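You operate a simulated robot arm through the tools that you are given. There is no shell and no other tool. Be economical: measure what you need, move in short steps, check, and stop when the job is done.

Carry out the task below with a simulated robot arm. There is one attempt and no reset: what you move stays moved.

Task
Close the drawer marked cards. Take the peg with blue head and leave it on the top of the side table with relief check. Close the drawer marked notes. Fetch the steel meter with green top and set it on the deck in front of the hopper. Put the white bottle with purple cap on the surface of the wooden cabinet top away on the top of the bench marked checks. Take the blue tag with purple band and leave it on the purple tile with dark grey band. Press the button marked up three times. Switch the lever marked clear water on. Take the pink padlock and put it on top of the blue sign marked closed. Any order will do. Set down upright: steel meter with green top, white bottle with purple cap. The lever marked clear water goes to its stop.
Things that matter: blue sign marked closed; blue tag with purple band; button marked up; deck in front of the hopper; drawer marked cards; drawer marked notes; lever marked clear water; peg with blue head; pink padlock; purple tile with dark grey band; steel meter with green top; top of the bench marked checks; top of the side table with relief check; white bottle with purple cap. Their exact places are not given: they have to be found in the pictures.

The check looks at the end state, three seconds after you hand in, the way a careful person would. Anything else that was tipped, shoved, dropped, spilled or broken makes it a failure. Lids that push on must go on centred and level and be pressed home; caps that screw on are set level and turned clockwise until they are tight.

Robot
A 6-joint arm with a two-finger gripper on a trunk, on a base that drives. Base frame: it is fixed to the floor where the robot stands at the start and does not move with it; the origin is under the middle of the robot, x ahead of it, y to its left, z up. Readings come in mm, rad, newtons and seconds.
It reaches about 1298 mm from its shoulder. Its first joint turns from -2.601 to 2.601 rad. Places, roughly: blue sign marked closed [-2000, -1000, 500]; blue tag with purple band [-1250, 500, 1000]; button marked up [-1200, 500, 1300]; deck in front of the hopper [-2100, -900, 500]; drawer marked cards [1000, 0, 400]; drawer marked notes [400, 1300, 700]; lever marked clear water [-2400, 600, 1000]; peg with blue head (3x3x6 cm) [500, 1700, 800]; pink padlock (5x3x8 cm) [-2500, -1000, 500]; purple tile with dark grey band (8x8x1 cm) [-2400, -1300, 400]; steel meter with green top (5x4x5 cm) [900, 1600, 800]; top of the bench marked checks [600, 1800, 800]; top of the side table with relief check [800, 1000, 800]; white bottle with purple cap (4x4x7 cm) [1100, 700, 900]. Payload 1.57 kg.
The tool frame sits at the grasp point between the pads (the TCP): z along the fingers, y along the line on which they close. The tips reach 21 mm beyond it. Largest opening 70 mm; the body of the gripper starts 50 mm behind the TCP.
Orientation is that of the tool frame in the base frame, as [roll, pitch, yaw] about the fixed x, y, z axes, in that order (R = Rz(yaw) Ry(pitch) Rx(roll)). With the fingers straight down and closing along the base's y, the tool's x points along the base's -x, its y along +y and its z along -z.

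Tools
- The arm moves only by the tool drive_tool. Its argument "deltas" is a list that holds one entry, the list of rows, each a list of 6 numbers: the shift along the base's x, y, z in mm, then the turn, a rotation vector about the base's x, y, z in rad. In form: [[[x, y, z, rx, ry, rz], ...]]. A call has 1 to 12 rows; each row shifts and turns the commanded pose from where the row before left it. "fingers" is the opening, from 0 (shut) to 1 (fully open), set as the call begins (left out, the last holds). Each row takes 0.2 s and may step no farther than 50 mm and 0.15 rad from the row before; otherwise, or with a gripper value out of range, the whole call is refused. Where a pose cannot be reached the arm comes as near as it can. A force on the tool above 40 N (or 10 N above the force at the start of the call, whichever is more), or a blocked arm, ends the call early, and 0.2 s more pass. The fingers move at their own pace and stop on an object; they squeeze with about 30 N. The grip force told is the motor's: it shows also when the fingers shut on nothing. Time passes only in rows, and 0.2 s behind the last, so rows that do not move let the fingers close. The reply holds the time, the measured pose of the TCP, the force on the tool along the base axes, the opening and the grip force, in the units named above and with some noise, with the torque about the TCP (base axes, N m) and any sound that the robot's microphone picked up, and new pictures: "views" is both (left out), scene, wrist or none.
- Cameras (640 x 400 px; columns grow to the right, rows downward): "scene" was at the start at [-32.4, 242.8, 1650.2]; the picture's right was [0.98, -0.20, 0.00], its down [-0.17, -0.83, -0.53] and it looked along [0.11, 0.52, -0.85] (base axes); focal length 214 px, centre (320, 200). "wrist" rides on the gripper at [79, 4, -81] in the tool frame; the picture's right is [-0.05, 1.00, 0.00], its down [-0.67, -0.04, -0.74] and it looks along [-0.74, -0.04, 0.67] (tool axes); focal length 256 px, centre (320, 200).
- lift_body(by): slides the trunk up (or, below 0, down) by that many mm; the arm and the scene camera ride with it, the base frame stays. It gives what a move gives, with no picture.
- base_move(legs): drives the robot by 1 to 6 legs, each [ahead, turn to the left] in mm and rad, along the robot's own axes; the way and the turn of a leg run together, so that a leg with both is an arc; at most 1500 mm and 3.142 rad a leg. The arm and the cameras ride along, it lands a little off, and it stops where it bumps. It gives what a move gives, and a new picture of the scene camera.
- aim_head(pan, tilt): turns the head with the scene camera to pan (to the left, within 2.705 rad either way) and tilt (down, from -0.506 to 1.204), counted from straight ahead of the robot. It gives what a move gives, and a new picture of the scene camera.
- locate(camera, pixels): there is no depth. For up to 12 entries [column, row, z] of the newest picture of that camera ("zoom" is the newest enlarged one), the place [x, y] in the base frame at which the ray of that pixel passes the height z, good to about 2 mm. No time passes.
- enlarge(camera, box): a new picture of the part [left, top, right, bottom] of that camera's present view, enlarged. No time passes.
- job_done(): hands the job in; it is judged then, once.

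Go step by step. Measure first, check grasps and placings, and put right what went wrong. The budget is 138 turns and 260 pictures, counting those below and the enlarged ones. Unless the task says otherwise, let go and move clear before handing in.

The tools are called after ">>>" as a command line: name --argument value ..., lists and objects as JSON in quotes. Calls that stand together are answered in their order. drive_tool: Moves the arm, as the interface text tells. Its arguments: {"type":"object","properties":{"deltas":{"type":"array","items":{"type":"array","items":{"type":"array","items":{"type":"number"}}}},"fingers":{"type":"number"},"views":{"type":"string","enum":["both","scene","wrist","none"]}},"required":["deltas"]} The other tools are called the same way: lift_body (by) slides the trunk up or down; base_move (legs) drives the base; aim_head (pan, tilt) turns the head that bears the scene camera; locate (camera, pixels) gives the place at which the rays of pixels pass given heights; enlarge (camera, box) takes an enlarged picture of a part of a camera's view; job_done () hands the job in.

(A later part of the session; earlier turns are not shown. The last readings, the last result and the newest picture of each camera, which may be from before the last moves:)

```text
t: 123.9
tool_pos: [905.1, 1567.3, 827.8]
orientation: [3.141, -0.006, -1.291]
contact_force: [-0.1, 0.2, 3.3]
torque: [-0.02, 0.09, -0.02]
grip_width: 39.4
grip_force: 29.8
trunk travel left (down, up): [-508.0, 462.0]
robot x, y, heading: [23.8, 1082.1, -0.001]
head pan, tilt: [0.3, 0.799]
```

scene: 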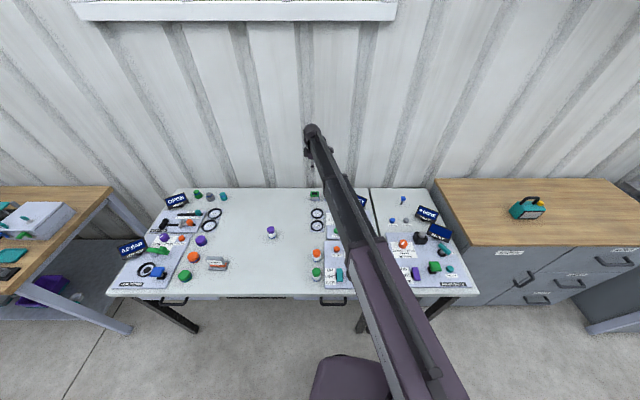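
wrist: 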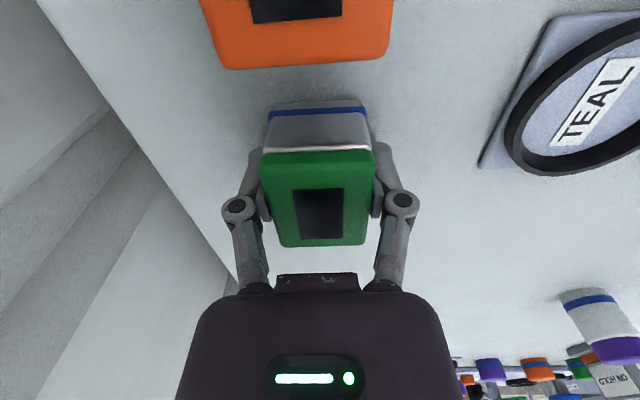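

Meter gripped at 39.4 mm. I'll lift it, retract the arm, reverse away from the bench, and look around toward the hopper side.

>>> lift_body --by 260

>>> drive_tool --deltas '[[[-35, -19, 0, 0, 0, 0], [-35, -19, 0, 0, 0, 0], [-35, -19, 0, 0, 0, 0], [-35, -19, 0, 0, 0, 0], [-35, -19, 0, 0, 0, 0], [-35, -19, 0, 0, 0, 0]]]' --views "none"

>>> base_move --legs '[[-330, 0]]'

>>> aim_head --pan 2.5 --tilt 0.4

```text
t: 126.6
tool_pos: [905.0, 1567.6, 1086.0]
orientation: [3.14, -0.007, -1.289]
contact_force: [0.7, 0.0, -1.7]
torque: [0.02, -0.02, 0.0]
grip_width: 39.5
grip_force: 29.8
trunk travel left (down, up): [-768.0, 202.0]
robot x, y, heading: [23.2, 1086.1, -0.005]
head pan, tilt: [0.3, 0.799]
```

```text
t: 128.0
tool_pos: [695.5, 1453.8, 1087.6]
orientation: [-3.141, -0.007, -1.292]
contact_force: [0.1, -0.2, -0.8]
torque: [0.0, 0.0, -0.01]
grip_width: 39.7
grip_force: 29.9
trunk travel left (down, up): [-768.0, 202.0]
robot x, y, heading: [21.2, 1083.3, -0.005]
head pan, tilt: [0.3, 0.799]
```

```text
t: 130.5
tool_pos: [364.1, 1454.8, 1086.7]
orientation: [-3.141, -0.008, -1.287]
contact_force: [-0.7, 0.2, -0.7]
torque: [0.02, 0.0, 0.01]
grip_width: 39.5
grip_force: 30.0
trunk travel left (down, up): [-768.0, 202.0]
robot x, y, heading: [-308.0, 1083.0, 0.0]
head pan, tilt: [0.3, 0.799]
```

scene: 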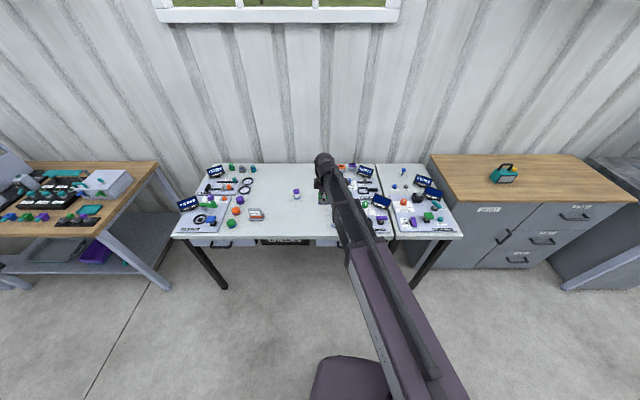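

```text
t: 132.6
tool_pos: [364.4, 1454.5, 1086.7]
orientation: [3.141, -0.007, -1.287]
contact_force: [0.2, 0.3, -1.4]
torque: [0.0, 0.01, 0.0]
grip_width: 39.4
grip_force: 30.0
trunk travel left (down, up): [-768.0, 202.0]
robot x, y, heading: [-306.9, 1080.5, 0.002]
head pan, tilt: [2.499, 0.4]
```

scene: 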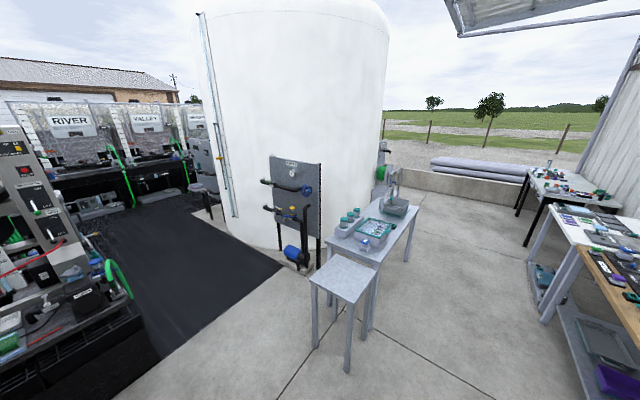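

The tank panel, side tables and a black mat are visible. I'll look the other way round, toward (-2000,-1000), at pan -2.3.

>>> enlarge --camera "scene" --box '[0, 80, 330, 300]'

>>> aim_head --pan -2.4 --tilt 0.4

```text
1.82 times, centred on (165, 190) of scene
```

zoom: 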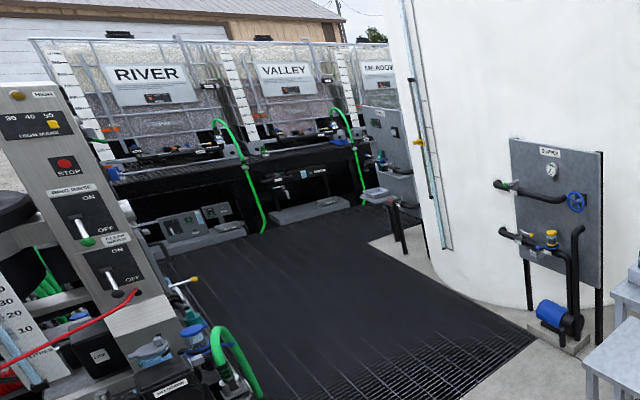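

```text
t: 136.5
tool_pos: [363.5, 1454.7, 1086.8]
orientation: [3.139, -0.007, -1.288]
contact_force: [0.0, -0.9, -1.0]
torque: [-0.01, 0.0, -0.01]
grip_width: 39.4
grip_force: 29.6
trunk travel left (down, up): [-768.0, 202.0]
robot x, y, heading: [-307.5, 1075.2, 0.0]
head pan, tilt: [-2.4, 0.4]
```

scene: 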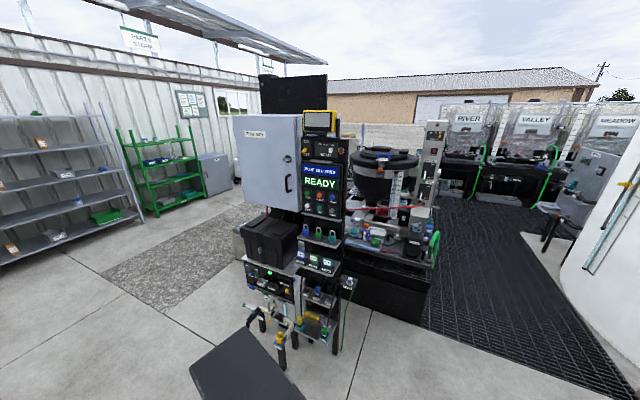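

>>> enlarge --camera "scene" --box '[220, 90, 460, 240]'

>>> enlarge --camera "scene" --box '[230, 200, 450, 370]'

>>> locate --camera "scene" --pixels '[[282, 368, 0], [340, 350, 0], [430, 320, 0], [240, 270, 0], [620, 395, 0], [440, 200, 0], [430, 238, 500], [345, 228, 500], [435, 150, 1000], [104, 272, 0]]'

```text
2.67 times, centred on (340, 165) of scene
```

zoom: 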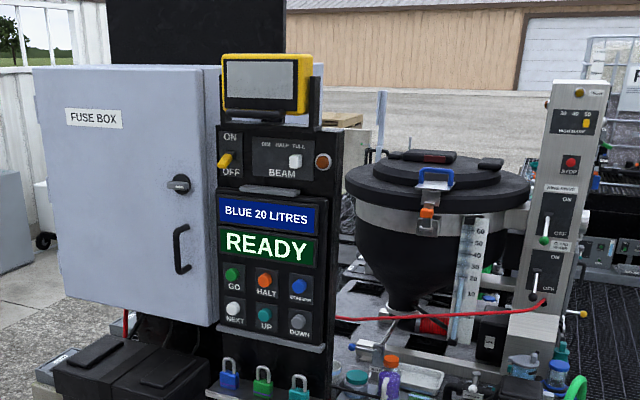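

```text
2.35 times, centred on (340, 285) of scene
```

zoom: 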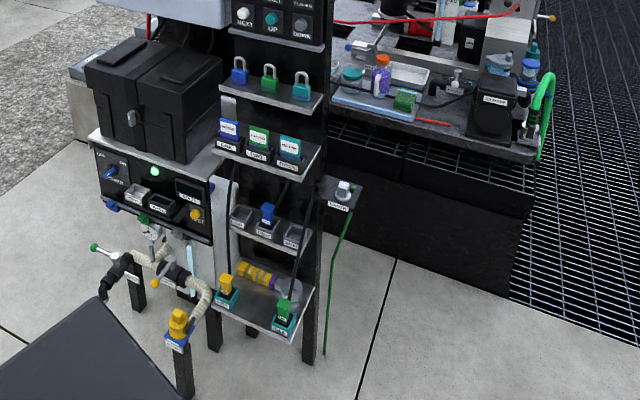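

```text
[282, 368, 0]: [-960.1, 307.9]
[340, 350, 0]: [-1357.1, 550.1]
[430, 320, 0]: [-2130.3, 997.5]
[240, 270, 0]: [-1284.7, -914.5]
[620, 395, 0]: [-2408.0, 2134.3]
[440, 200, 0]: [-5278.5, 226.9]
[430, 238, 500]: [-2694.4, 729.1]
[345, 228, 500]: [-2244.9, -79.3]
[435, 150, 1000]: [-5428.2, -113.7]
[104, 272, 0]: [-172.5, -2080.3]
```

The console rack (UP button) stands at about (-1300,450), with the hopper skid behind it. The hopper deck side lies around (-2100,-900), so I'll drive along the free floor to about (-430,-500) and look from there.

>>> base_move --legs '[[0, -1.65], [1500, 0]]'

>>> aim_head --pan -1.5 --tilt 0.35

```text
t: 151.5
tool_pos: [-82.0, -1099.7, 1087.3]
orientation: [3.139, -0.007, -2.923]
contact_force: [0.1, 0.1, -1.5]
torque: [0.01, 0.0, -0.02]
grip_width: 39.1
grip_force: 29.3
trunk travel left (down, up): [-768.0, 202.0]
robot x, y, heading: [-414.0, -405.0, -1.633]
head pan, tilt: [-2.4, 0.4]
```

scene: 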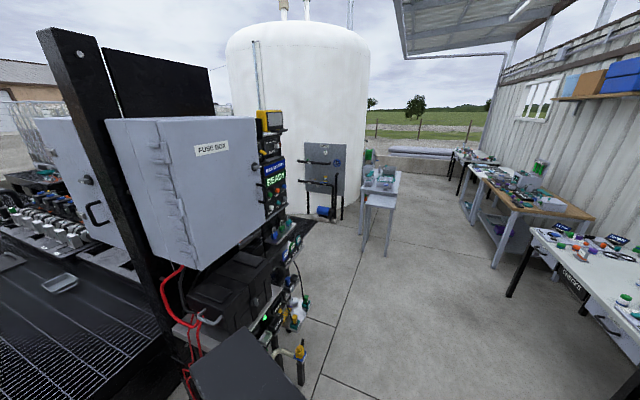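

```text
t: 152.7
tool_pos: [-82.0, -1098.7, 1087.7]
orientation: [3.14, -0.007, -2.922]
contact_force: [-0.8, 0.4, -0.9]
torque: [0.03, 0.0, -0.03]
grip_width: 39.5
grip_force: 29.7
trunk travel left (down, up): [-768.0, 202.0]
robot x, y, heading: [-413.8, -408.9, -1.631]
head pan, tilt: [-1.499, 0.351]
```

scene: 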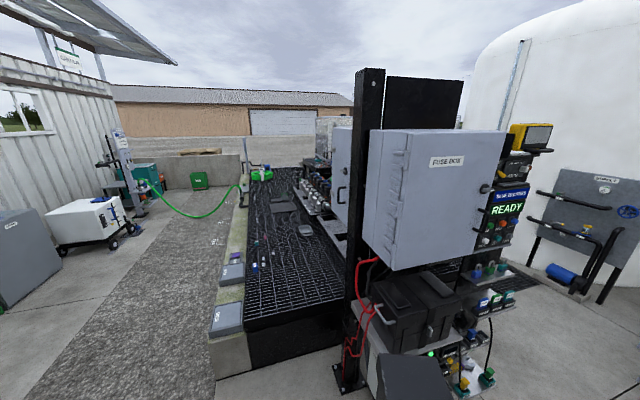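

>>> enlarge --camera "scene" --box '[200, 130, 380, 350]'

>>> enlarge --camera "scene" --box '[230, 145, 350, 280]'

>>> locate --camera "scene" --pixels '[[215, 380, 0], [246, 320, 400], [246, 290, 400], [341, 300, 400], [255, 195, 400], [213, 300, 400], [350, 390, 0], [5, 305, 0], [218, 240, 0], [290, 240, 400], [100, 265, 0]]'

```text
1.82 times, centred on (290, 240) of scene
```

zoom: 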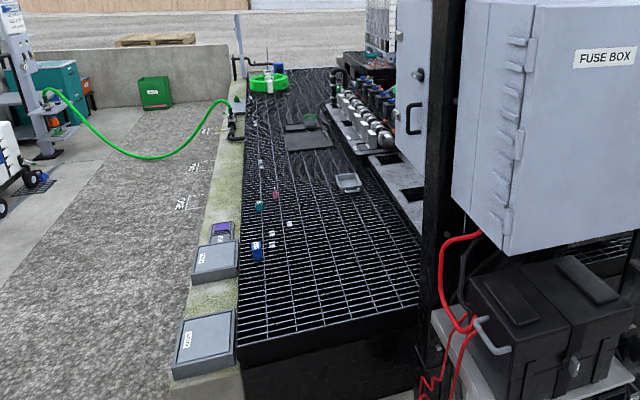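

```text
2.96 times, centred on (290, 212) of scene
```

zoom: 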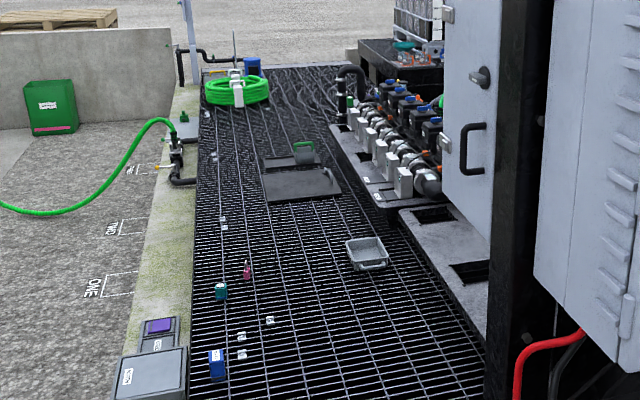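

```text
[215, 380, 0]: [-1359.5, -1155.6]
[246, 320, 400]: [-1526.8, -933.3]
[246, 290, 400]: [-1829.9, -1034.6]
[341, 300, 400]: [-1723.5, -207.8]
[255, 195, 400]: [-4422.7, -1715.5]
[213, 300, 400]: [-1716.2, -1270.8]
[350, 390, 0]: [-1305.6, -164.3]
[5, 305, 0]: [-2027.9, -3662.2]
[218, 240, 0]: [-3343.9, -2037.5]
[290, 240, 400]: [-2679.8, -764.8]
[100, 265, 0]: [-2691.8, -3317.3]
```

I can see the grating deck with the blue sign (zoom 217,362), pink padlock (247,270) and purple tile on the curb (158,330). I plan to work from the gravel side, so I'll check the way ahead first.

>>> aim_head --pan -0.4 --tilt 0.5

>>> locate --camera "scene" --pixels '[[320, 200, 0], [200, 250, 0], [450, 250, 0], [320, 300, 0], [500, 180, 0], [100, 200, 0]]'

```text
t: 154.0
tool_pos: [-82.8, -1099.6, 1086.8]
orientation: [3.14, -0.009, -2.923]
contact_force: [0.0, 0.6, -1.1]
torque: [0.0, -0.04, 0.02]
grip_width: 39.5
grip_force: 29.8
trunk travel left (down, up): [-768.0, 202.0]
robot x, y, heading: [-412.1, -405.4, -1.63]
head pan, tilt: [-0.4, 0.499]
```

scene: 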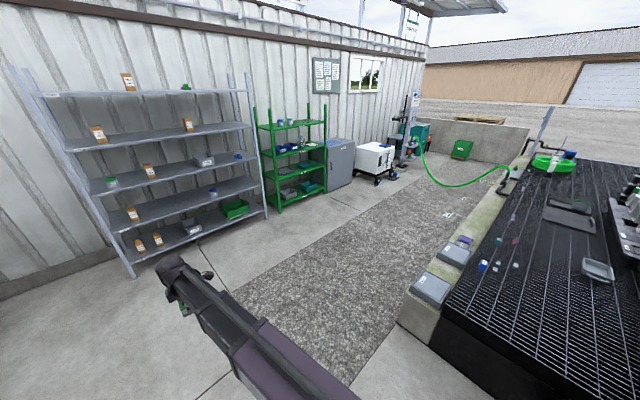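

```text
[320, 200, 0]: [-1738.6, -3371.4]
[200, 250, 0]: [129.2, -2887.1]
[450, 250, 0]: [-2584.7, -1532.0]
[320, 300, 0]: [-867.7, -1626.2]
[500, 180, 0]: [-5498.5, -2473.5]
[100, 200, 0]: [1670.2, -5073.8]
```

The corridor is clear. I'll go via (-800,-1500) to (-2150,-2050) and then turn to face the deck.

>>> base_move --legs '[[0, -0.281], [1162, 0], [0, -0.844], [1458, 0], [0, -1.957]]'

>>> aim_head --pan 0.0 --tilt 0.75

```text
t: 181.2
tool_pos: [-2527.7, -1380.0, 1088.5]
orientation: [3.141, -0.008, 0.276]
contact_force: [-0.6, 0.4, -2.0]
torque: [-0.02, 0.02, 0.01]
grip_width: 39.4
grip_force: 29.9
trunk travel left (down, up): [-768.0, 202.0]
robot x, y, heading: [-2136.6, -2052.6, 1.573]
head pan, tilt: [-0.4, 0.499]
```

scene: 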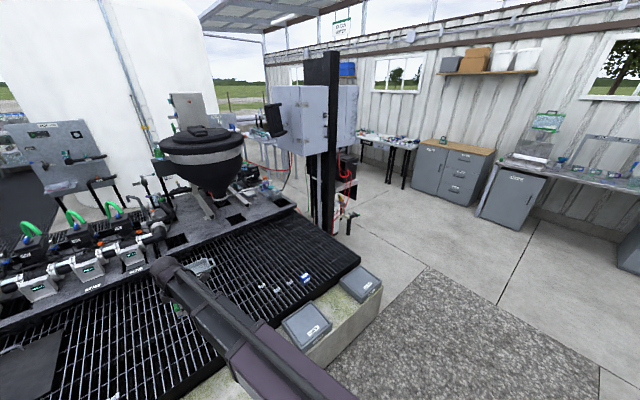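

```text
t: 182.1
tool_pos: [-2527.0, -1379.2, 1087.4]
orientation: [3.14, -0.007, 0.277]
contact_force: [-0.1, -0.6, -0.6]
torque: [0.0, -0.03, 0.03]
grip_width: 39.3
grip_force: 30.2
trunk travel left (down, up): [-768.0, 202.0]
robot x, y, heading: [-2139.9, -2052.7, 1.567]
head pan, tilt: [0.0, 0.75]
```

scene: 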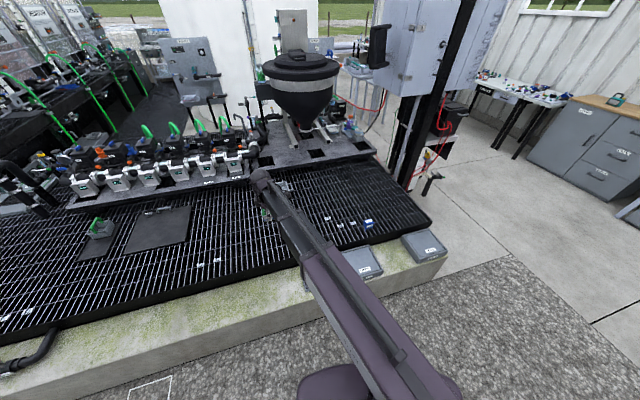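

The hopper with the grating deck in front of it is in clear view. I'll zoom, then lower the trunk 300 mm and zoom again to triangulate the deck objects.

>>> enlarge --camera "scene" --box '[230, 150, 460, 300]'

>>> lift_body --by -300

>>> enlarge --camera "scene" --box '[0, 0, 640, 400]'

>>> enlarge --camera "scene" --box '[230, 90, 460, 240]'

```text
2.67 times, centred on (345, 225) of scene
```

zoom: 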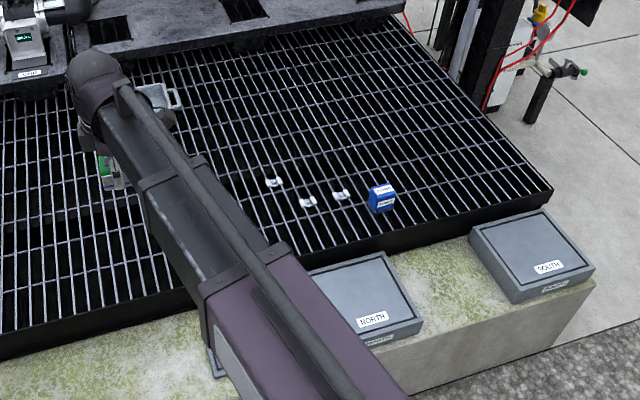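

```text
t: 185.1
tool_pos: [-2528.0, -1378.5, 785.5]
orientation: [3.141, -0.007, 0.275]
contact_force: [0.0, 0.4, -0.7]
torque: [0.01, 0.0, -0.03]
grip_width: 39.3
grip_force: 30.2
trunk travel left (down, up): [-468.0, 502.0]
robot x, y, heading: [-2133.9, -2053.8, 1.571]
head pan, tilt: [0.0, 0.75]
```

```text
1.00 times, centred on (320, 200) of scene (not enlarged: the box is as wide or as high as the picture)
```

zoom: 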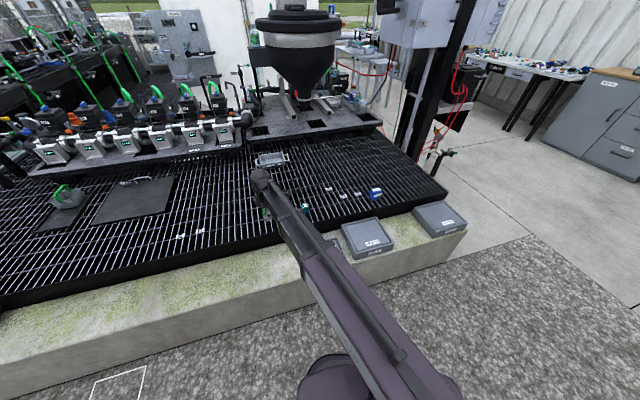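

```text
2.67 times, centred on (345, 165) of scene
```

zoom: 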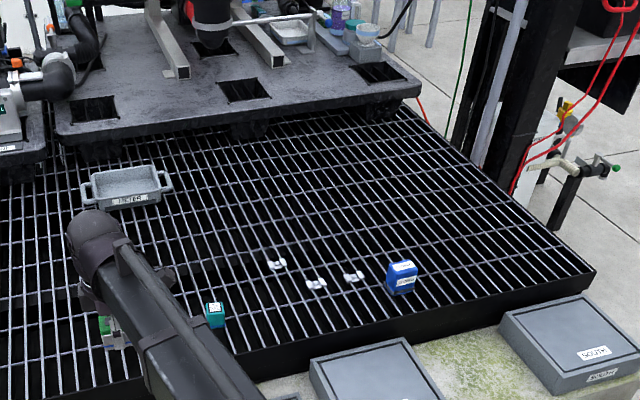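

>>> locate --camera "zoom" --pixels '[[402, 293, 400], [402, 293, 450], [402, 293, 500], [277, 265, 450], [352, 278, 450], [60, 150, 500], [421, 90, 500], [595, 270, 450], [120, 205, 450], [214, 325, 450], [180, 75, 550], [270, 68, 550]]'

>>> locate --camera "scene" --pixels '[[367, 228, 400], [367, 228, 450], [367, 228, 500], [432, 222, 450], [375, 155, 500], [252, 178, 500]]'

```text
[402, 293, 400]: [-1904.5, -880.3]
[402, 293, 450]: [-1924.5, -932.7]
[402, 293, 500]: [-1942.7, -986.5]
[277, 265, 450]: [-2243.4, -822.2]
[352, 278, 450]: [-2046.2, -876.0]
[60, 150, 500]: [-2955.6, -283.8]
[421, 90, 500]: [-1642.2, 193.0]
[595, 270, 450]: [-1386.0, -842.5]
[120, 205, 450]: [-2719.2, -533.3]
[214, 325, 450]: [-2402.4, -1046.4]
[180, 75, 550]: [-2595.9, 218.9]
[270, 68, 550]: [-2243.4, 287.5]
```

```text
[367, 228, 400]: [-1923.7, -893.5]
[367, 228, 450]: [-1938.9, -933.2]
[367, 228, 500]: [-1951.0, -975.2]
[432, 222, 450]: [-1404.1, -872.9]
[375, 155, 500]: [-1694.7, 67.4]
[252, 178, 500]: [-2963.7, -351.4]
```

The grating is around z≈475 and the sign near (-1935,-955). I'll drive 150 mm closer and carry the meter to a free area at about (-2140,-770), checking with the wrist camera.

>>> base_move --legs '[[150, 0]]'

>>> drive_tool --deltas '[[[32, 38, 0, 0, 0, 0], [32, 38, 0, 0, 0, 0], [32, 38, 0, 0, 0, 0], [32, 38, 0, 0, 0, 0], [32, 38, 0, 0, 0, 0], [32, 38, 0, 0, 0, 0], [32, 38, 0, 0, 0, 0], [32, 38, 0, 0, 0, 0], [32, 38, 0, 0, 0, 0], [32, 38, 0, 0, 0, 0], [32, 38, 0, 0, 0, 0], [32, 38, 0, 0, 0, 0]]]'

```text
t: 186.7
tool_pos: [-2528.2, -1230.0, 786.5]
orientation: [3.14, -0.006, 0.276]
contact_force: [-0.1, 0.1, -1.4]
torque: [0.03, -0.01, -0.01]
grip_width: 39.6
grip_force: 30.6
trunk travel left (down, up): [-468.0, 502.0]
robot x, y, heading: [-2139.1, -1901.8, 1.571]
head pan, tilt: [0.0, 0.75]
```

scene: 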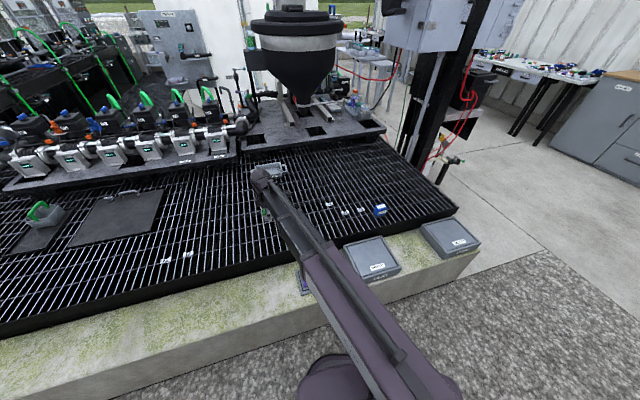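

```text
t: 189.3
tool_pos: [-2144.0, -772.9, 786.8]
orientation: [3.14, -0.008, 0.277]
contact_force: [-0.5, -0.5, -0.9]
torque: [0.02, -0.06, 0.04]
grip_width: 39.4
grip_force: 29.9
trunk travel left (down, up): [-468.0, 502.0]
robot x, y, heading: [-2136.6, -1902.6, 1.568]
head pan, tilt: [0.0, 0.75]
```

scene: 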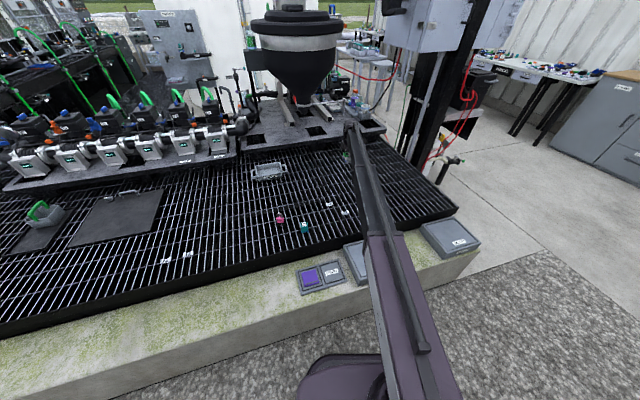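
wrist: 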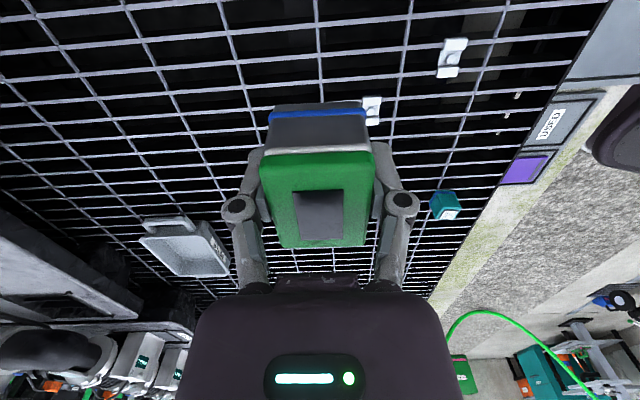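

>>> enlarge --camera "scene" --box '[240, 120, 400, 220]'

>>> enlarge --camera "scene" --box '[250, 190, 400, 300]'

>>> locate --camera "scene" --pixels '[[280, 221, 475], [304, 231, 475], [310, 278, 440], [310, 278, 400], [329, 205, 475], [346, 213, 475], [268, 178, 475]]'

```text
4.00 times, centred on (320, 170) of scene
```

zoom: 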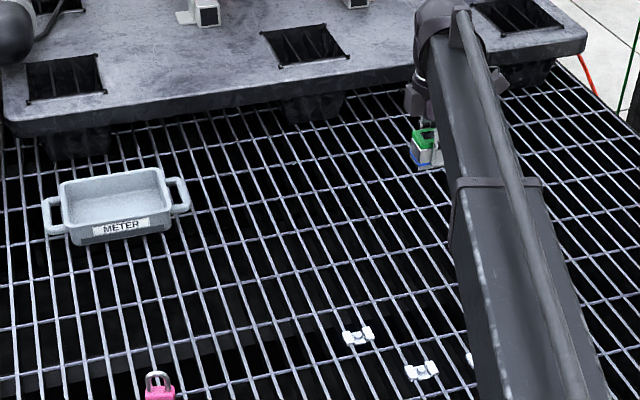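

```text
3.64 times, centred on (325, 245) of scene
```

zoom: 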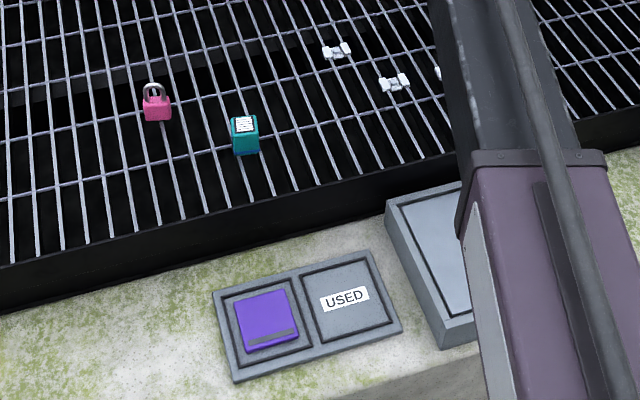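

```text
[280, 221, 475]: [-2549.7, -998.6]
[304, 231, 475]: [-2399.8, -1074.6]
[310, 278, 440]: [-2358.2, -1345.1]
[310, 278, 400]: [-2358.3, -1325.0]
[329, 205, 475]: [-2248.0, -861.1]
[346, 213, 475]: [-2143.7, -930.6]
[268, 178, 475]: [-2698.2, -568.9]
```

The tray is labelled METER but the task says the deck itself, so I'll use the open grating at about (-2150,-835), clear of the white clips. I'll lower to just above it.

>>> drive_tool --deltas '[[[-3, -31, 0, 0, 0, 0], [-3, -31, 0, 0, 0, 0], [0, 0, 0, 0, 0, 0]]]' --views "none"

>>> lift_body --by -235

>>> enlarge --camera "wrist" --box '[0, 0, 640, 400]'

>>> enlarge --camera "scene" --box '[260, 100, 480, 240]'

```text
t: 190.1
tool_pos: [-2150.1, -835.2, 786.9]
orientation: [3.139, -0.006, 0.275]
contact_force: [0.2, -0.1, -1.6]
torque: [-0.02, 0.0, 0.01]
grip_width: 39.3
grip_force: 30.1
trunk travel left (down, up): [-468.0, 502.0]
robot x, y, heading: [-2139.0, -1904.5, 1.57]
head pan, tilt: [0.0, 0.75]
```

```text
t: 192.5
tool_pos: [-2149.9, -835.1, 552.3]
orientation: [3.139, -0.008, 0.278]
contact_force: [0.1, -0.1, -1.2]
torque: [-0.02, 0.01, -0.02]
grip_width: 39.3
grip_force: 29.3
trunk travel left (down, up): [-233.0, 737.0]
robot x, y, heading: [-2137.4, -1901.9, 1.574]
head pan, tilt: [0.0, 0.75]
```

```text
1.00 times, centred on (320, 200) of wrist (not enlarged: the box is as wide or as high as the picture)
```

zoom: 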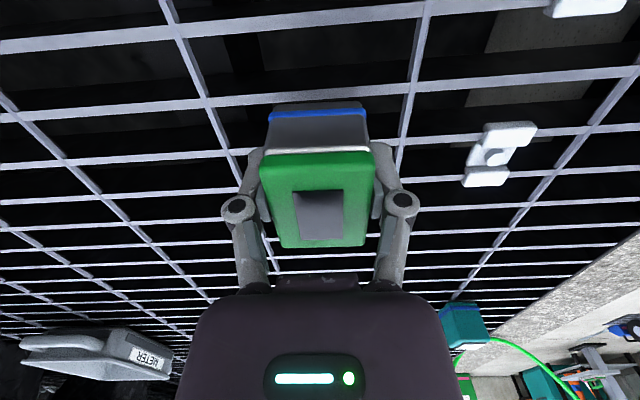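

```text
2.86 times, centred on (370, 170) of scene
```

zoom: 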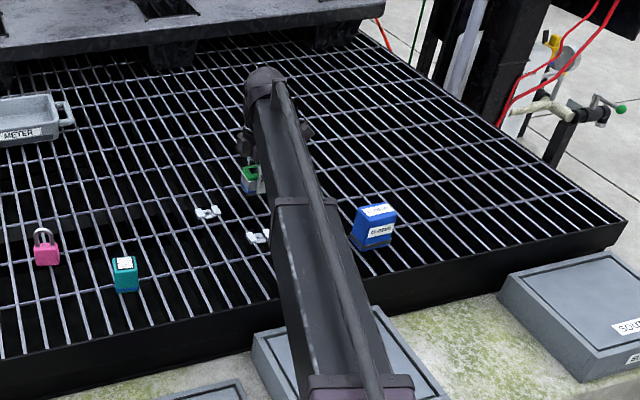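

Bars are about 28 mm apart, so the meter spans at least two of them. I'll step down while watching the force.

>>> lift_body --by -36

>>> lift_body --by -8

>>> enlarge --camera "wrist" --box '[160, 50, 480, 250]'

```text
t: 193.3
tool_pos: [-2151.1, -834.4, 518.1]
orientation: [3.142, -0.007, 0.277]
contact_force: [-1.4, 4.1, 22.1]
torque: [-0.21, 0.01, -0.02]
grip_width: 39.8
grip_force: 29.9
trunk travel left (down, up): [-197.0, 773.0]
robot x, y, heading: [-2139.6, -1903.9, 1.569]
head pan, tilt: [0.0, 0.75]
```

```text
t: 193.7
tool_pos: [-2150.1, -836.4, 518.8]
orientation: [-3.138, -0.006, 0.277]
contact_force: [0.7, 1.5, 36.1]
torque: [-0.66, 0.05, -0.13]
grip_width: 39.6
grip_force: 29.5
trunk travel left (down, up): [-196.0, 774.0]
robot x, y, heading: [-2139.4, -1903.0, 1.57]
head pan, tilt: [0.0, 0.75]
stopped: the force on the tool passed its limit at 49 N (the readings are from after the stop); the commanded pose is now the measured one
```

```text
2.00 times, centred on (320, 150) of wrist
```

zoom: 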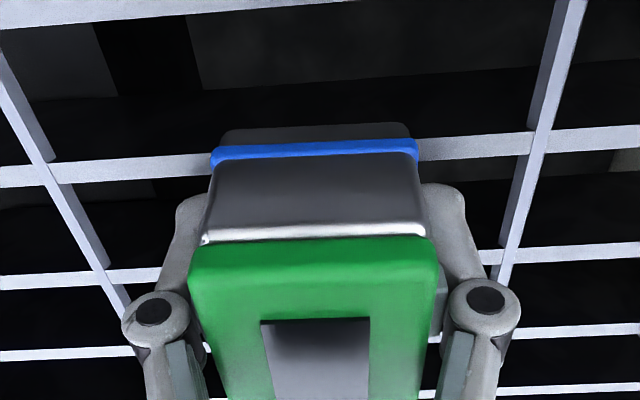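

Contact at TCP z≈519, so the deck is at z≈491. I'll raise 6 mm, shift 4 mm so the bars lie more evenly beneath it, and set it down lightly.

>>> lift_body --by 7

>>> drive_tool --deltas '[[[-4, -1.2, 0, 0, 0, 0], [0, 0, 0, 0, 0, 0]]]' --views "none"

>>> lift_body --by -4

>>> lift_body --by -2

```text
t: 194.2
tool_pos: [-2150.6, -833.4, 520.4]
orientation: [-3.141, -0.006, 0.276]
contact_force: [0.6, -0.2, -0.9]
torque: [-0.01, 0.0, 0.01]
grip_width: 39.2
grip_force: 30.1
trunk travel left (down, up): [-203.0, 767.0]
robot x, y, heading: [-2138.6, -1901.6, 1.57]
head pan, tilt: [0.0, 0.75]
```

```text
t: 194.8
tool_pos: [-2153.0, -835.8, 520.9]
orientation: [3.14, -0.007, 0.276]
contact_force: [-0.5, -1.5, -2.6]
torque: [-0.01, -0.01, -0.01]
grip_width: 39.4
grip_force: 29.9
trunk travel left (down, up): [-203.0, 767.0]
robot x, y, heading: [-2136.9, -1906.0, 1.57]
head pan, tilt: [0.0, 0.75]
```

```text
t: 195.3
tool_pos: [-2153.6, -835.3, 518.6]
orientation: [-3.141, -0.007, 0.277]
contact_force: [-0.7, 2.6, 11.4]
torque: [-0.14, 0.02, 0.02]
grip_width: 39.3
grip_force: 30.3
trunk travel left (down, up): [-199.0, 771.0]
robot x, y, heading: [-2137.4, -1901.7, 1.569]
head pan, tilt: [0.0, 0.75]
```

```text
t: 195.9
tool_pos: [-2153.0, -835.3, 518.5]
orientation: [-3.139, -0.007, 0.276]
contact_force: [-0.6, 13.1, 32.1]
torque: [-0.57, -0.03, 0.01]
grip_width: 39.6
grip_force: 29.8
trunk travel left (down, up): [-197.0, 773.0]
robot x, y, heading: [-2140.0, -1902.3, 1.569]
head pan, tilt: [0.0, 0.75]
```

Contact at 518.5. I'll relieve 2 mm and release.

>>> lift_body --by 2

>>> drive_tool --deltas '[[[0, 0, 0, 0, 0, 0], [0, 0, 0, 0, 0, 0], [0, 0, 0, 0, 0, 0]]]' --fingers 1 --views "wrist"

>>> lift_body --by 120

>>> enlarge --camera "wrist" --box '[0, 0, 640, 400]'

```text
t: 196.4
tool_pos: [-2153.4, -835.6, 519.6]
orientation: [-3.141, -0.006, 0.276]
contact_force: [-0.3, 9.2, 17.3]
torque: [-0.1, 0.02, -0.01]
grip_width: 39.3
grip_force: 30.1
trunk travel left (down, up): [-199.0, 771.0]
robot x, y, heading: [-2137.9, -1900.1, 1.569]
head pan, tilt: [0.0, 0.75]
```

```text
t: 197.2
tool_pos: [-2154.1, -834.9, 517.5]
orientation: [-3.14, -0.007, 0.274]
contact_force: [0.0, 0.0, 0.1]
torque: [0.0, 0.01, 0.0]
grip_width: 70.1
grip_force: 0.1
trunk travel left (down, up): [-199.0, 771.0]
robot x, y, heading: [-2138.6, -1907.6, 1.568]
head pan, tilt: [0.0, 0.75]
```

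wrist: 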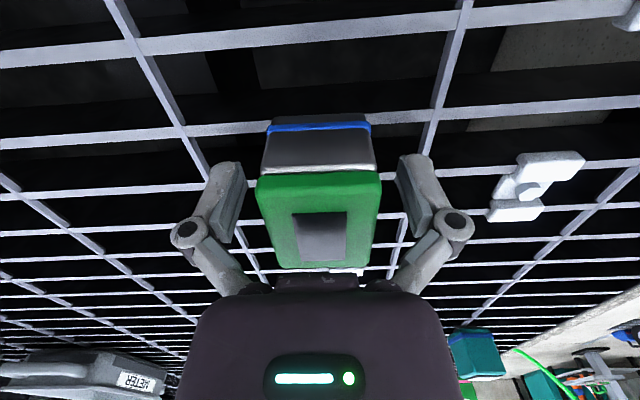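

```text
t: 198.7
tool_pos: [-2154.4, -834.6, 636.4]
orientation: [3.142, -0.007, 0.275]
contact_force: [0.1, -0.1, 0.9]
torque: [0.03, -0.01, -0.01]
grip_width: 70.0
grip_force: 0.1
trunk travel left (down, up): [-319.0, 651.0]
robot x, y, heading: [-2136.2, -1901.3, 1.572]
head pan, tilt: [0.0, 0.75]
```

```text
1.00 times, centred on (320, 200) of wrist (not enlarged: the box is as wide or as high as the picture)
```

zoom: 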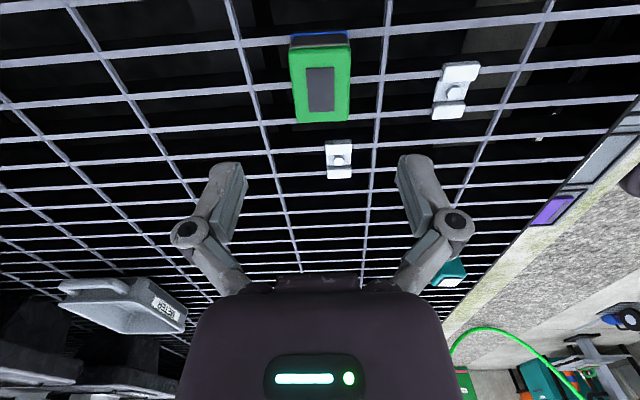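

The meter stands upright. Next the pink padlock near (-2547,-1005): raise a bit and move above it.

>>> lift_body --by 60

>>> drive_tool --deltas '[[[-39, -17, 0, 0, 0, 0], [-39, -17, 0, 0, 0, 0], [-39, -17, 0, 0, 0, 0], [-39, -17, 0, 0, 0, 0], [-39, -17, 0, 0, 0, 0], [-39, -17, 0, 0, 0, 0], [-39, -17, 0, 0, 0, 0], [-39, -17, 0, 0, 0, 0], [-39, -17, 0, 0, 0, 0], [-39, -17, 0, 0, 0, 0]]]'

```text
t: 199.7
tool_pos: [-2154.3, -834.1, 696.8]
orientation: [-3.141, -0.006, 0.275]
contact_force: [0.1, 0.4, -0.3]
torque: [-0.01, 0.0, 0.04]
grip_width: 70.2
grip_force: 0.0
trunk travel left (down, up): [-379.0, 591.0]
robot x, y, heading: [-2138.2, -1898.7, 1.565]
head pan, tilt: [0.0, 0.75]
```

```text
t: 201.9
tool_pos: [-2544.5, -1004.5, 697.5]
orientation: [3.14, -0.006, 0.276]
contact_force: [0.5, 0.3, 0.3]
torque: [-0.01, 0.01, -0.04]
grip_width: 70.2
grip_force: 0.1
trunk travel left (down, up): [-379.0, 591.0]
robot x, y, heading: [-2135.0, -1904.4, 1.569]
head pan, tilt: [0.0, 0.75]
```

scene: 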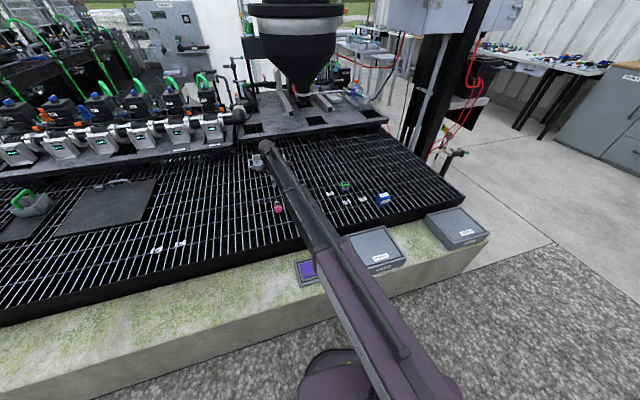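
wrist: 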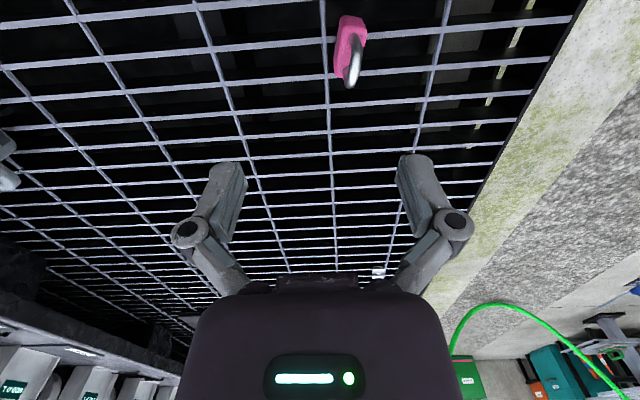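

>>> enlarge --camera "wrist" --box '[280, 0, 420, 110]'

>>> locate --camera "wrist" --pixels '[[352, 85, 571], [355, 45, 571], [352, 45, 536], [350, 75, 536], [355, 20, 536], [350, 45, 491]]'

```text
3.64 times, centred on (350, 55) of wrist
```

zoom: 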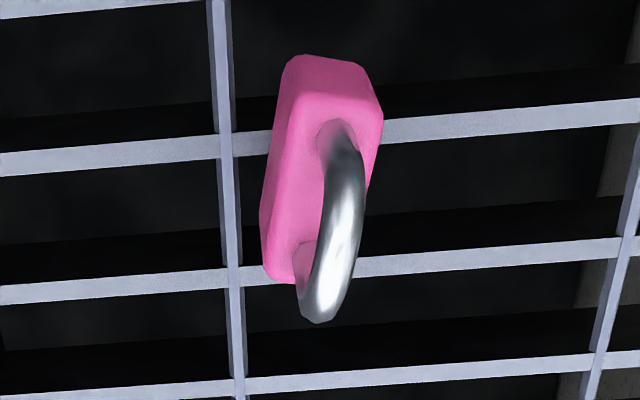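

```text
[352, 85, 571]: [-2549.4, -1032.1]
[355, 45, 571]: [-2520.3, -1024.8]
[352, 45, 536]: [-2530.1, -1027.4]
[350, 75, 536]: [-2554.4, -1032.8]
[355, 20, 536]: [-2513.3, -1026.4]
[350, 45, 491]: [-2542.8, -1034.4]
```

The padlock's long axis is close to base x (angle ≈0.06), centre about (-2536,-1028). I'll align the yaw, move over it, and lower partway to check.

>>> drive_tool --deltas '[[[4.3, -11.8, 0, 0, 0, -0.105], [4.3, -11.8, 0, 0, 0, -0.105], [0, 0, 0, 0, 0, 0]]]' --views "none"

>>> lift_body --by -85

>>> enlarge --camera "wrist" --box '[160, 0, 480, 200]'

```text
t: 202.7
tool_pos: [-2536.2, -1028.2, 697.0]
orientation: [-3.141, -0.007, 0.064]
contact_force: [0.7, 0.3, -0.8]
torque: [0.01, 0.04, 0.01]
grip_width: 69.9
grip_force: 0.1
trunk travel left (down, up): [-379.0, 591.0]
robot x, y, heading: [-2135.7, -1902.0, 1.569]
head pan, tilt: [0.0, 0.75]
```

```text
t: 203.9
tool_pos: [-2536.4, -1027.3, 612.7]
orientation: [3.14, -0.007, 0.066]
contact_force: [0.0, -1.3, -0.5]
torque: [-0.02, -0.02, 0.02]
grip_width: 70.0
grip_force: 0.1
trunk travel left (down, up): [-294.0, 676.0]
robot x, y, heading: [-2136.5, -1902.4, 1.574]
head pan, tilt: [0.0, 0.75]
```

```text
2.00 times, centred on (320, 100) of wrist
```

zoom: 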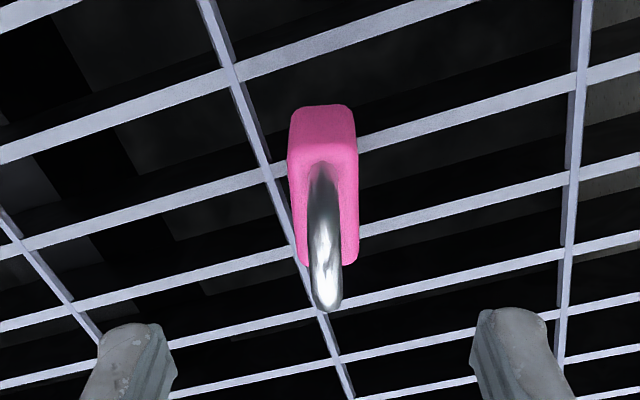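

Aligned well (body centre px ≈ (322,102), as predicted). I'll lower 82 mm and grip.

>>> lift_body --by -82

>>> drive_tool --deltas '[[[0, 0, 0, 0, 0, 0], [0, 0, 0, 0, 0, 0], [0, 0, 0, 0, 0, 0]]]' --fingers 0.15 --views "wrist"

```text
t: 205.1
tool_pos: [-2536.2, -1026.7, 530.6]
orientation: [-3.141, -0.007, 0.066]
contact_force: [-0.7, -0.2, 0.7]
torque: [-0.01, 0.02, 0.02]
grip_width: 70.1
grip_force: 0.1
trunk travel left (down, up): [-212.0, 758.0]
robot x, y, heading: [-2137.5, -1903.5, 1.572]
head pan, tilt: [0.0, 0.75]
```

```text
t: 205.9
tool_pos: [-2535.2, -1028.6, 531.5]
orientation: [-3.141, -0.008, 0.066]
contact_force: [-0.5, 0.0, 6.3]
torque: [0.01, 0.03, 0.05]
grip_width: 21.1
grip_force: 29.9
trunk travel left (down, up): [-212.0, 758.0]
robot x, y, heading: [-2139.2, -1905.1, 1.571]
head pan, tilt: [0.0, 0.75]
```

wrist: 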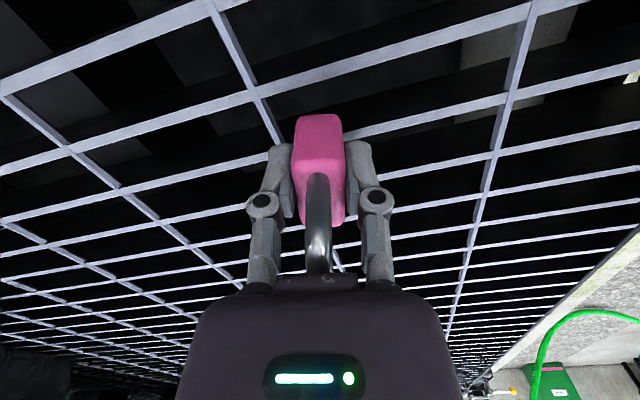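

Padlock gripped at 21 mm. I'll lift and move close to the blue sign to view it.

>>> lift_body --by 170

>>> drive_tool --deltas '[[[46.6, 5.7, 0, 0, 0, 0], [46.6, 5.7, 0, 0, 0, 0], [46.6, 5.7, 0, 0, 0, 0], [46.6, 5.7, 0, 0, 0, 0], [46.6, 5.7, 0, 0, 0, 0], [46.6, 5.7, 0, 0, 0, 0], [46.6, 5.7, 0, 0, 0, 0], [46.6, 5.7, 0, 0, 0, 0], [46.6, 5.7, 0, 0, 0, 0], [46.6, 5.7, 0, 0, 0, 0], [46.6, 5.7, 0, 0, 0, 0], [46.6, 5.7, 0, 0, 0, 0]]]'

>>> enlarge --camera "scene" --box '[340, 160, 440, 230]'

```text
t: 207.8
tool_pos: [-2535.8, -1028.0, 699.2]
orientation: [-3.141, -0.008, 0.067]
contact_force: [-0.2, 0.3, -0.8]
torque: [0.01, 0.01, -0.02]
grip_width: 21.3
grip_force: 30.3
trunk travel left (down, up): [-382.0, 588.0]
robot x, y, heading: [-2136.5, -1907.5, 1.569]
head pan, tilt: [0.0, 0.75]
```

```text
t: 210.4
tool_pos: [-1974.7, -959.4, 700.6]
orientation: [3.14, -0.009, 0.066]
contact_force: [-0.6, -0.1, -0.8]
torque: [-0.01, -0.01, 0.0]
grip_width: 21.4
grip_force: 30.2
trunk travel left (down, up): [-382.0, 588.0]
robot x, y, heading: [-2137.9, -1906.2, 1.571]
head pan, tilt: [0.0, 0.75]
```

scene: 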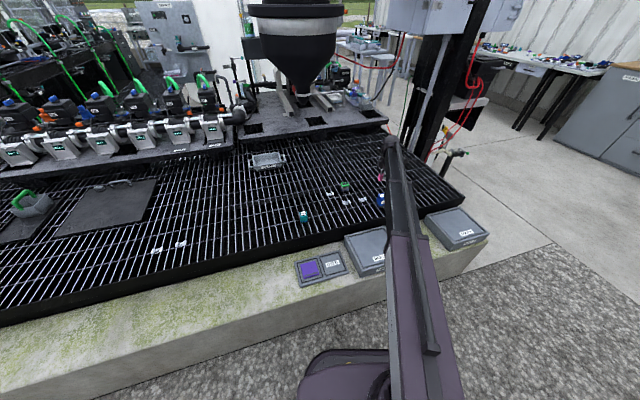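
wrist: 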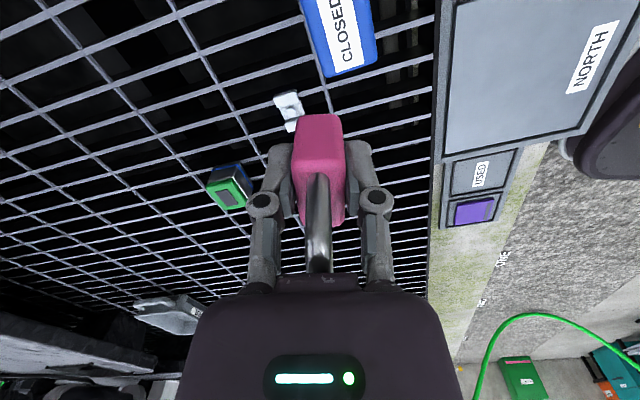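

```text
5.71 times, centred on (390, 195) of scene
```

zoom: 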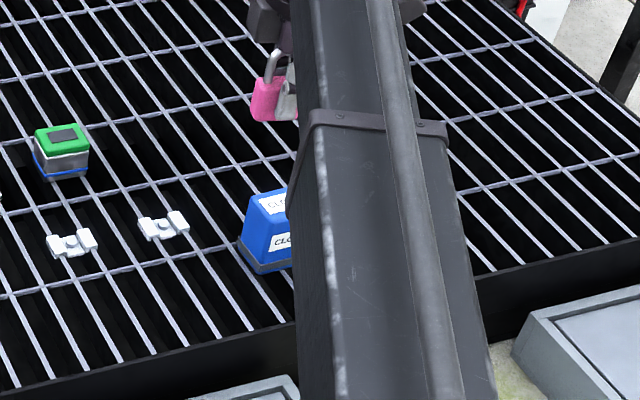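

The sign is a block with a flat top labelled CLOSED. I'll step back 45 mm to see its whole top in the wrist view.

>>> drive_tool --deltas '[[[-45, 0, 0, 0, 0, 0], [-30, 0, 0, 0, 0, 0], [0, 0, 0, 0, 0, 0]]]' --views "wrist"

>>> enlarge --camera "wrist" --box '[240, 0, 440, 125]'

```text
t: 211.2
tool_pos: [-2051.2, -959.4, 701.5]
orientation: [-3.141, -0.007, 0.067]
contact_force: [-0.3, 0.1, -1.4]
torque: [0.01, 0.01, -0.01]
grip_width: 21.2
grip_force: 30.5
trunk travel left (down, up): [-382.0, 588.0]
robot x, y, heading: [-2140.2, -1902.7, 1.57]
head pan, tilt: [0.0, 0.75]
```

wrist: 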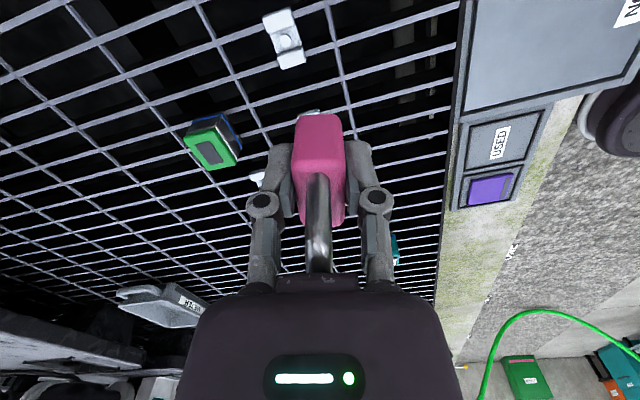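

```text
3.20 times, centred on (340, 62) of wrist
```

zoom: 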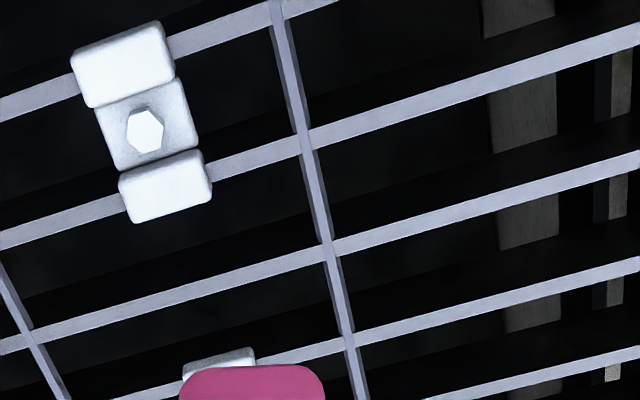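

Wrong direction: image-up is +x. I'll move +x to about (-1930,-960).

>>> drive_tool --deltas '[[[40, 0, 0, 0, 0, 0], [40, 0, 0, 0, 0, 0], [40, 0, 0, 0, 0, 0], [0, 0, 0, 0, 0, 0]]]' --views "wrist"

>>> enlarge --camera "wrist" --box '[240, 0, 480, 150]'

```text
t: 212.2
tool_pos: [-1930.2, -958.6, 701.0]
orientation: [3.141, -0.007, 0.067]
contact_force: [-0.4, 0.2, -0.7]
torque: [0.01, 0.02, 0.01]
grip_width: 21.5
grip_force: 29.8
trunk travel left (down, up): [-382.0, 588.0]
robot x, y, heading: [-2138.0, -1905.4, 1.568]
head pan, tilt: [0.0, 0.75]
```

wrist: 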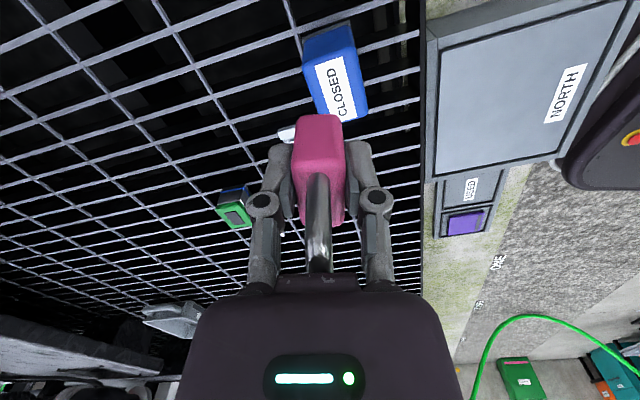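

```text
2.67 times, centred on (360, 75) of wrist
```

zoom: 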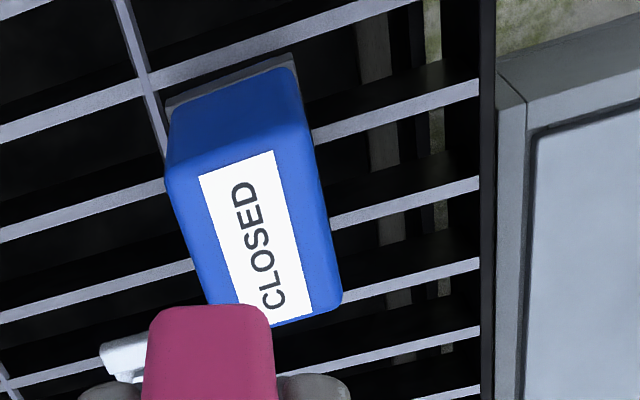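

>>> locate --camera "wrist" --pixels '[[301.9, 67.5, 542], [353.3, 56.3, 542], [368.3, 112.5, 542], [320.6, 120, 542], [336, 90, 542], [336, 90, 550]]'

```text
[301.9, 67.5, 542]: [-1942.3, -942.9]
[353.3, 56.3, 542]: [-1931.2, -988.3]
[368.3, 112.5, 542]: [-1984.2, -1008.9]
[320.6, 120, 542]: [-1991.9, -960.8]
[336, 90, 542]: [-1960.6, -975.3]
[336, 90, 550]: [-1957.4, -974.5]
```

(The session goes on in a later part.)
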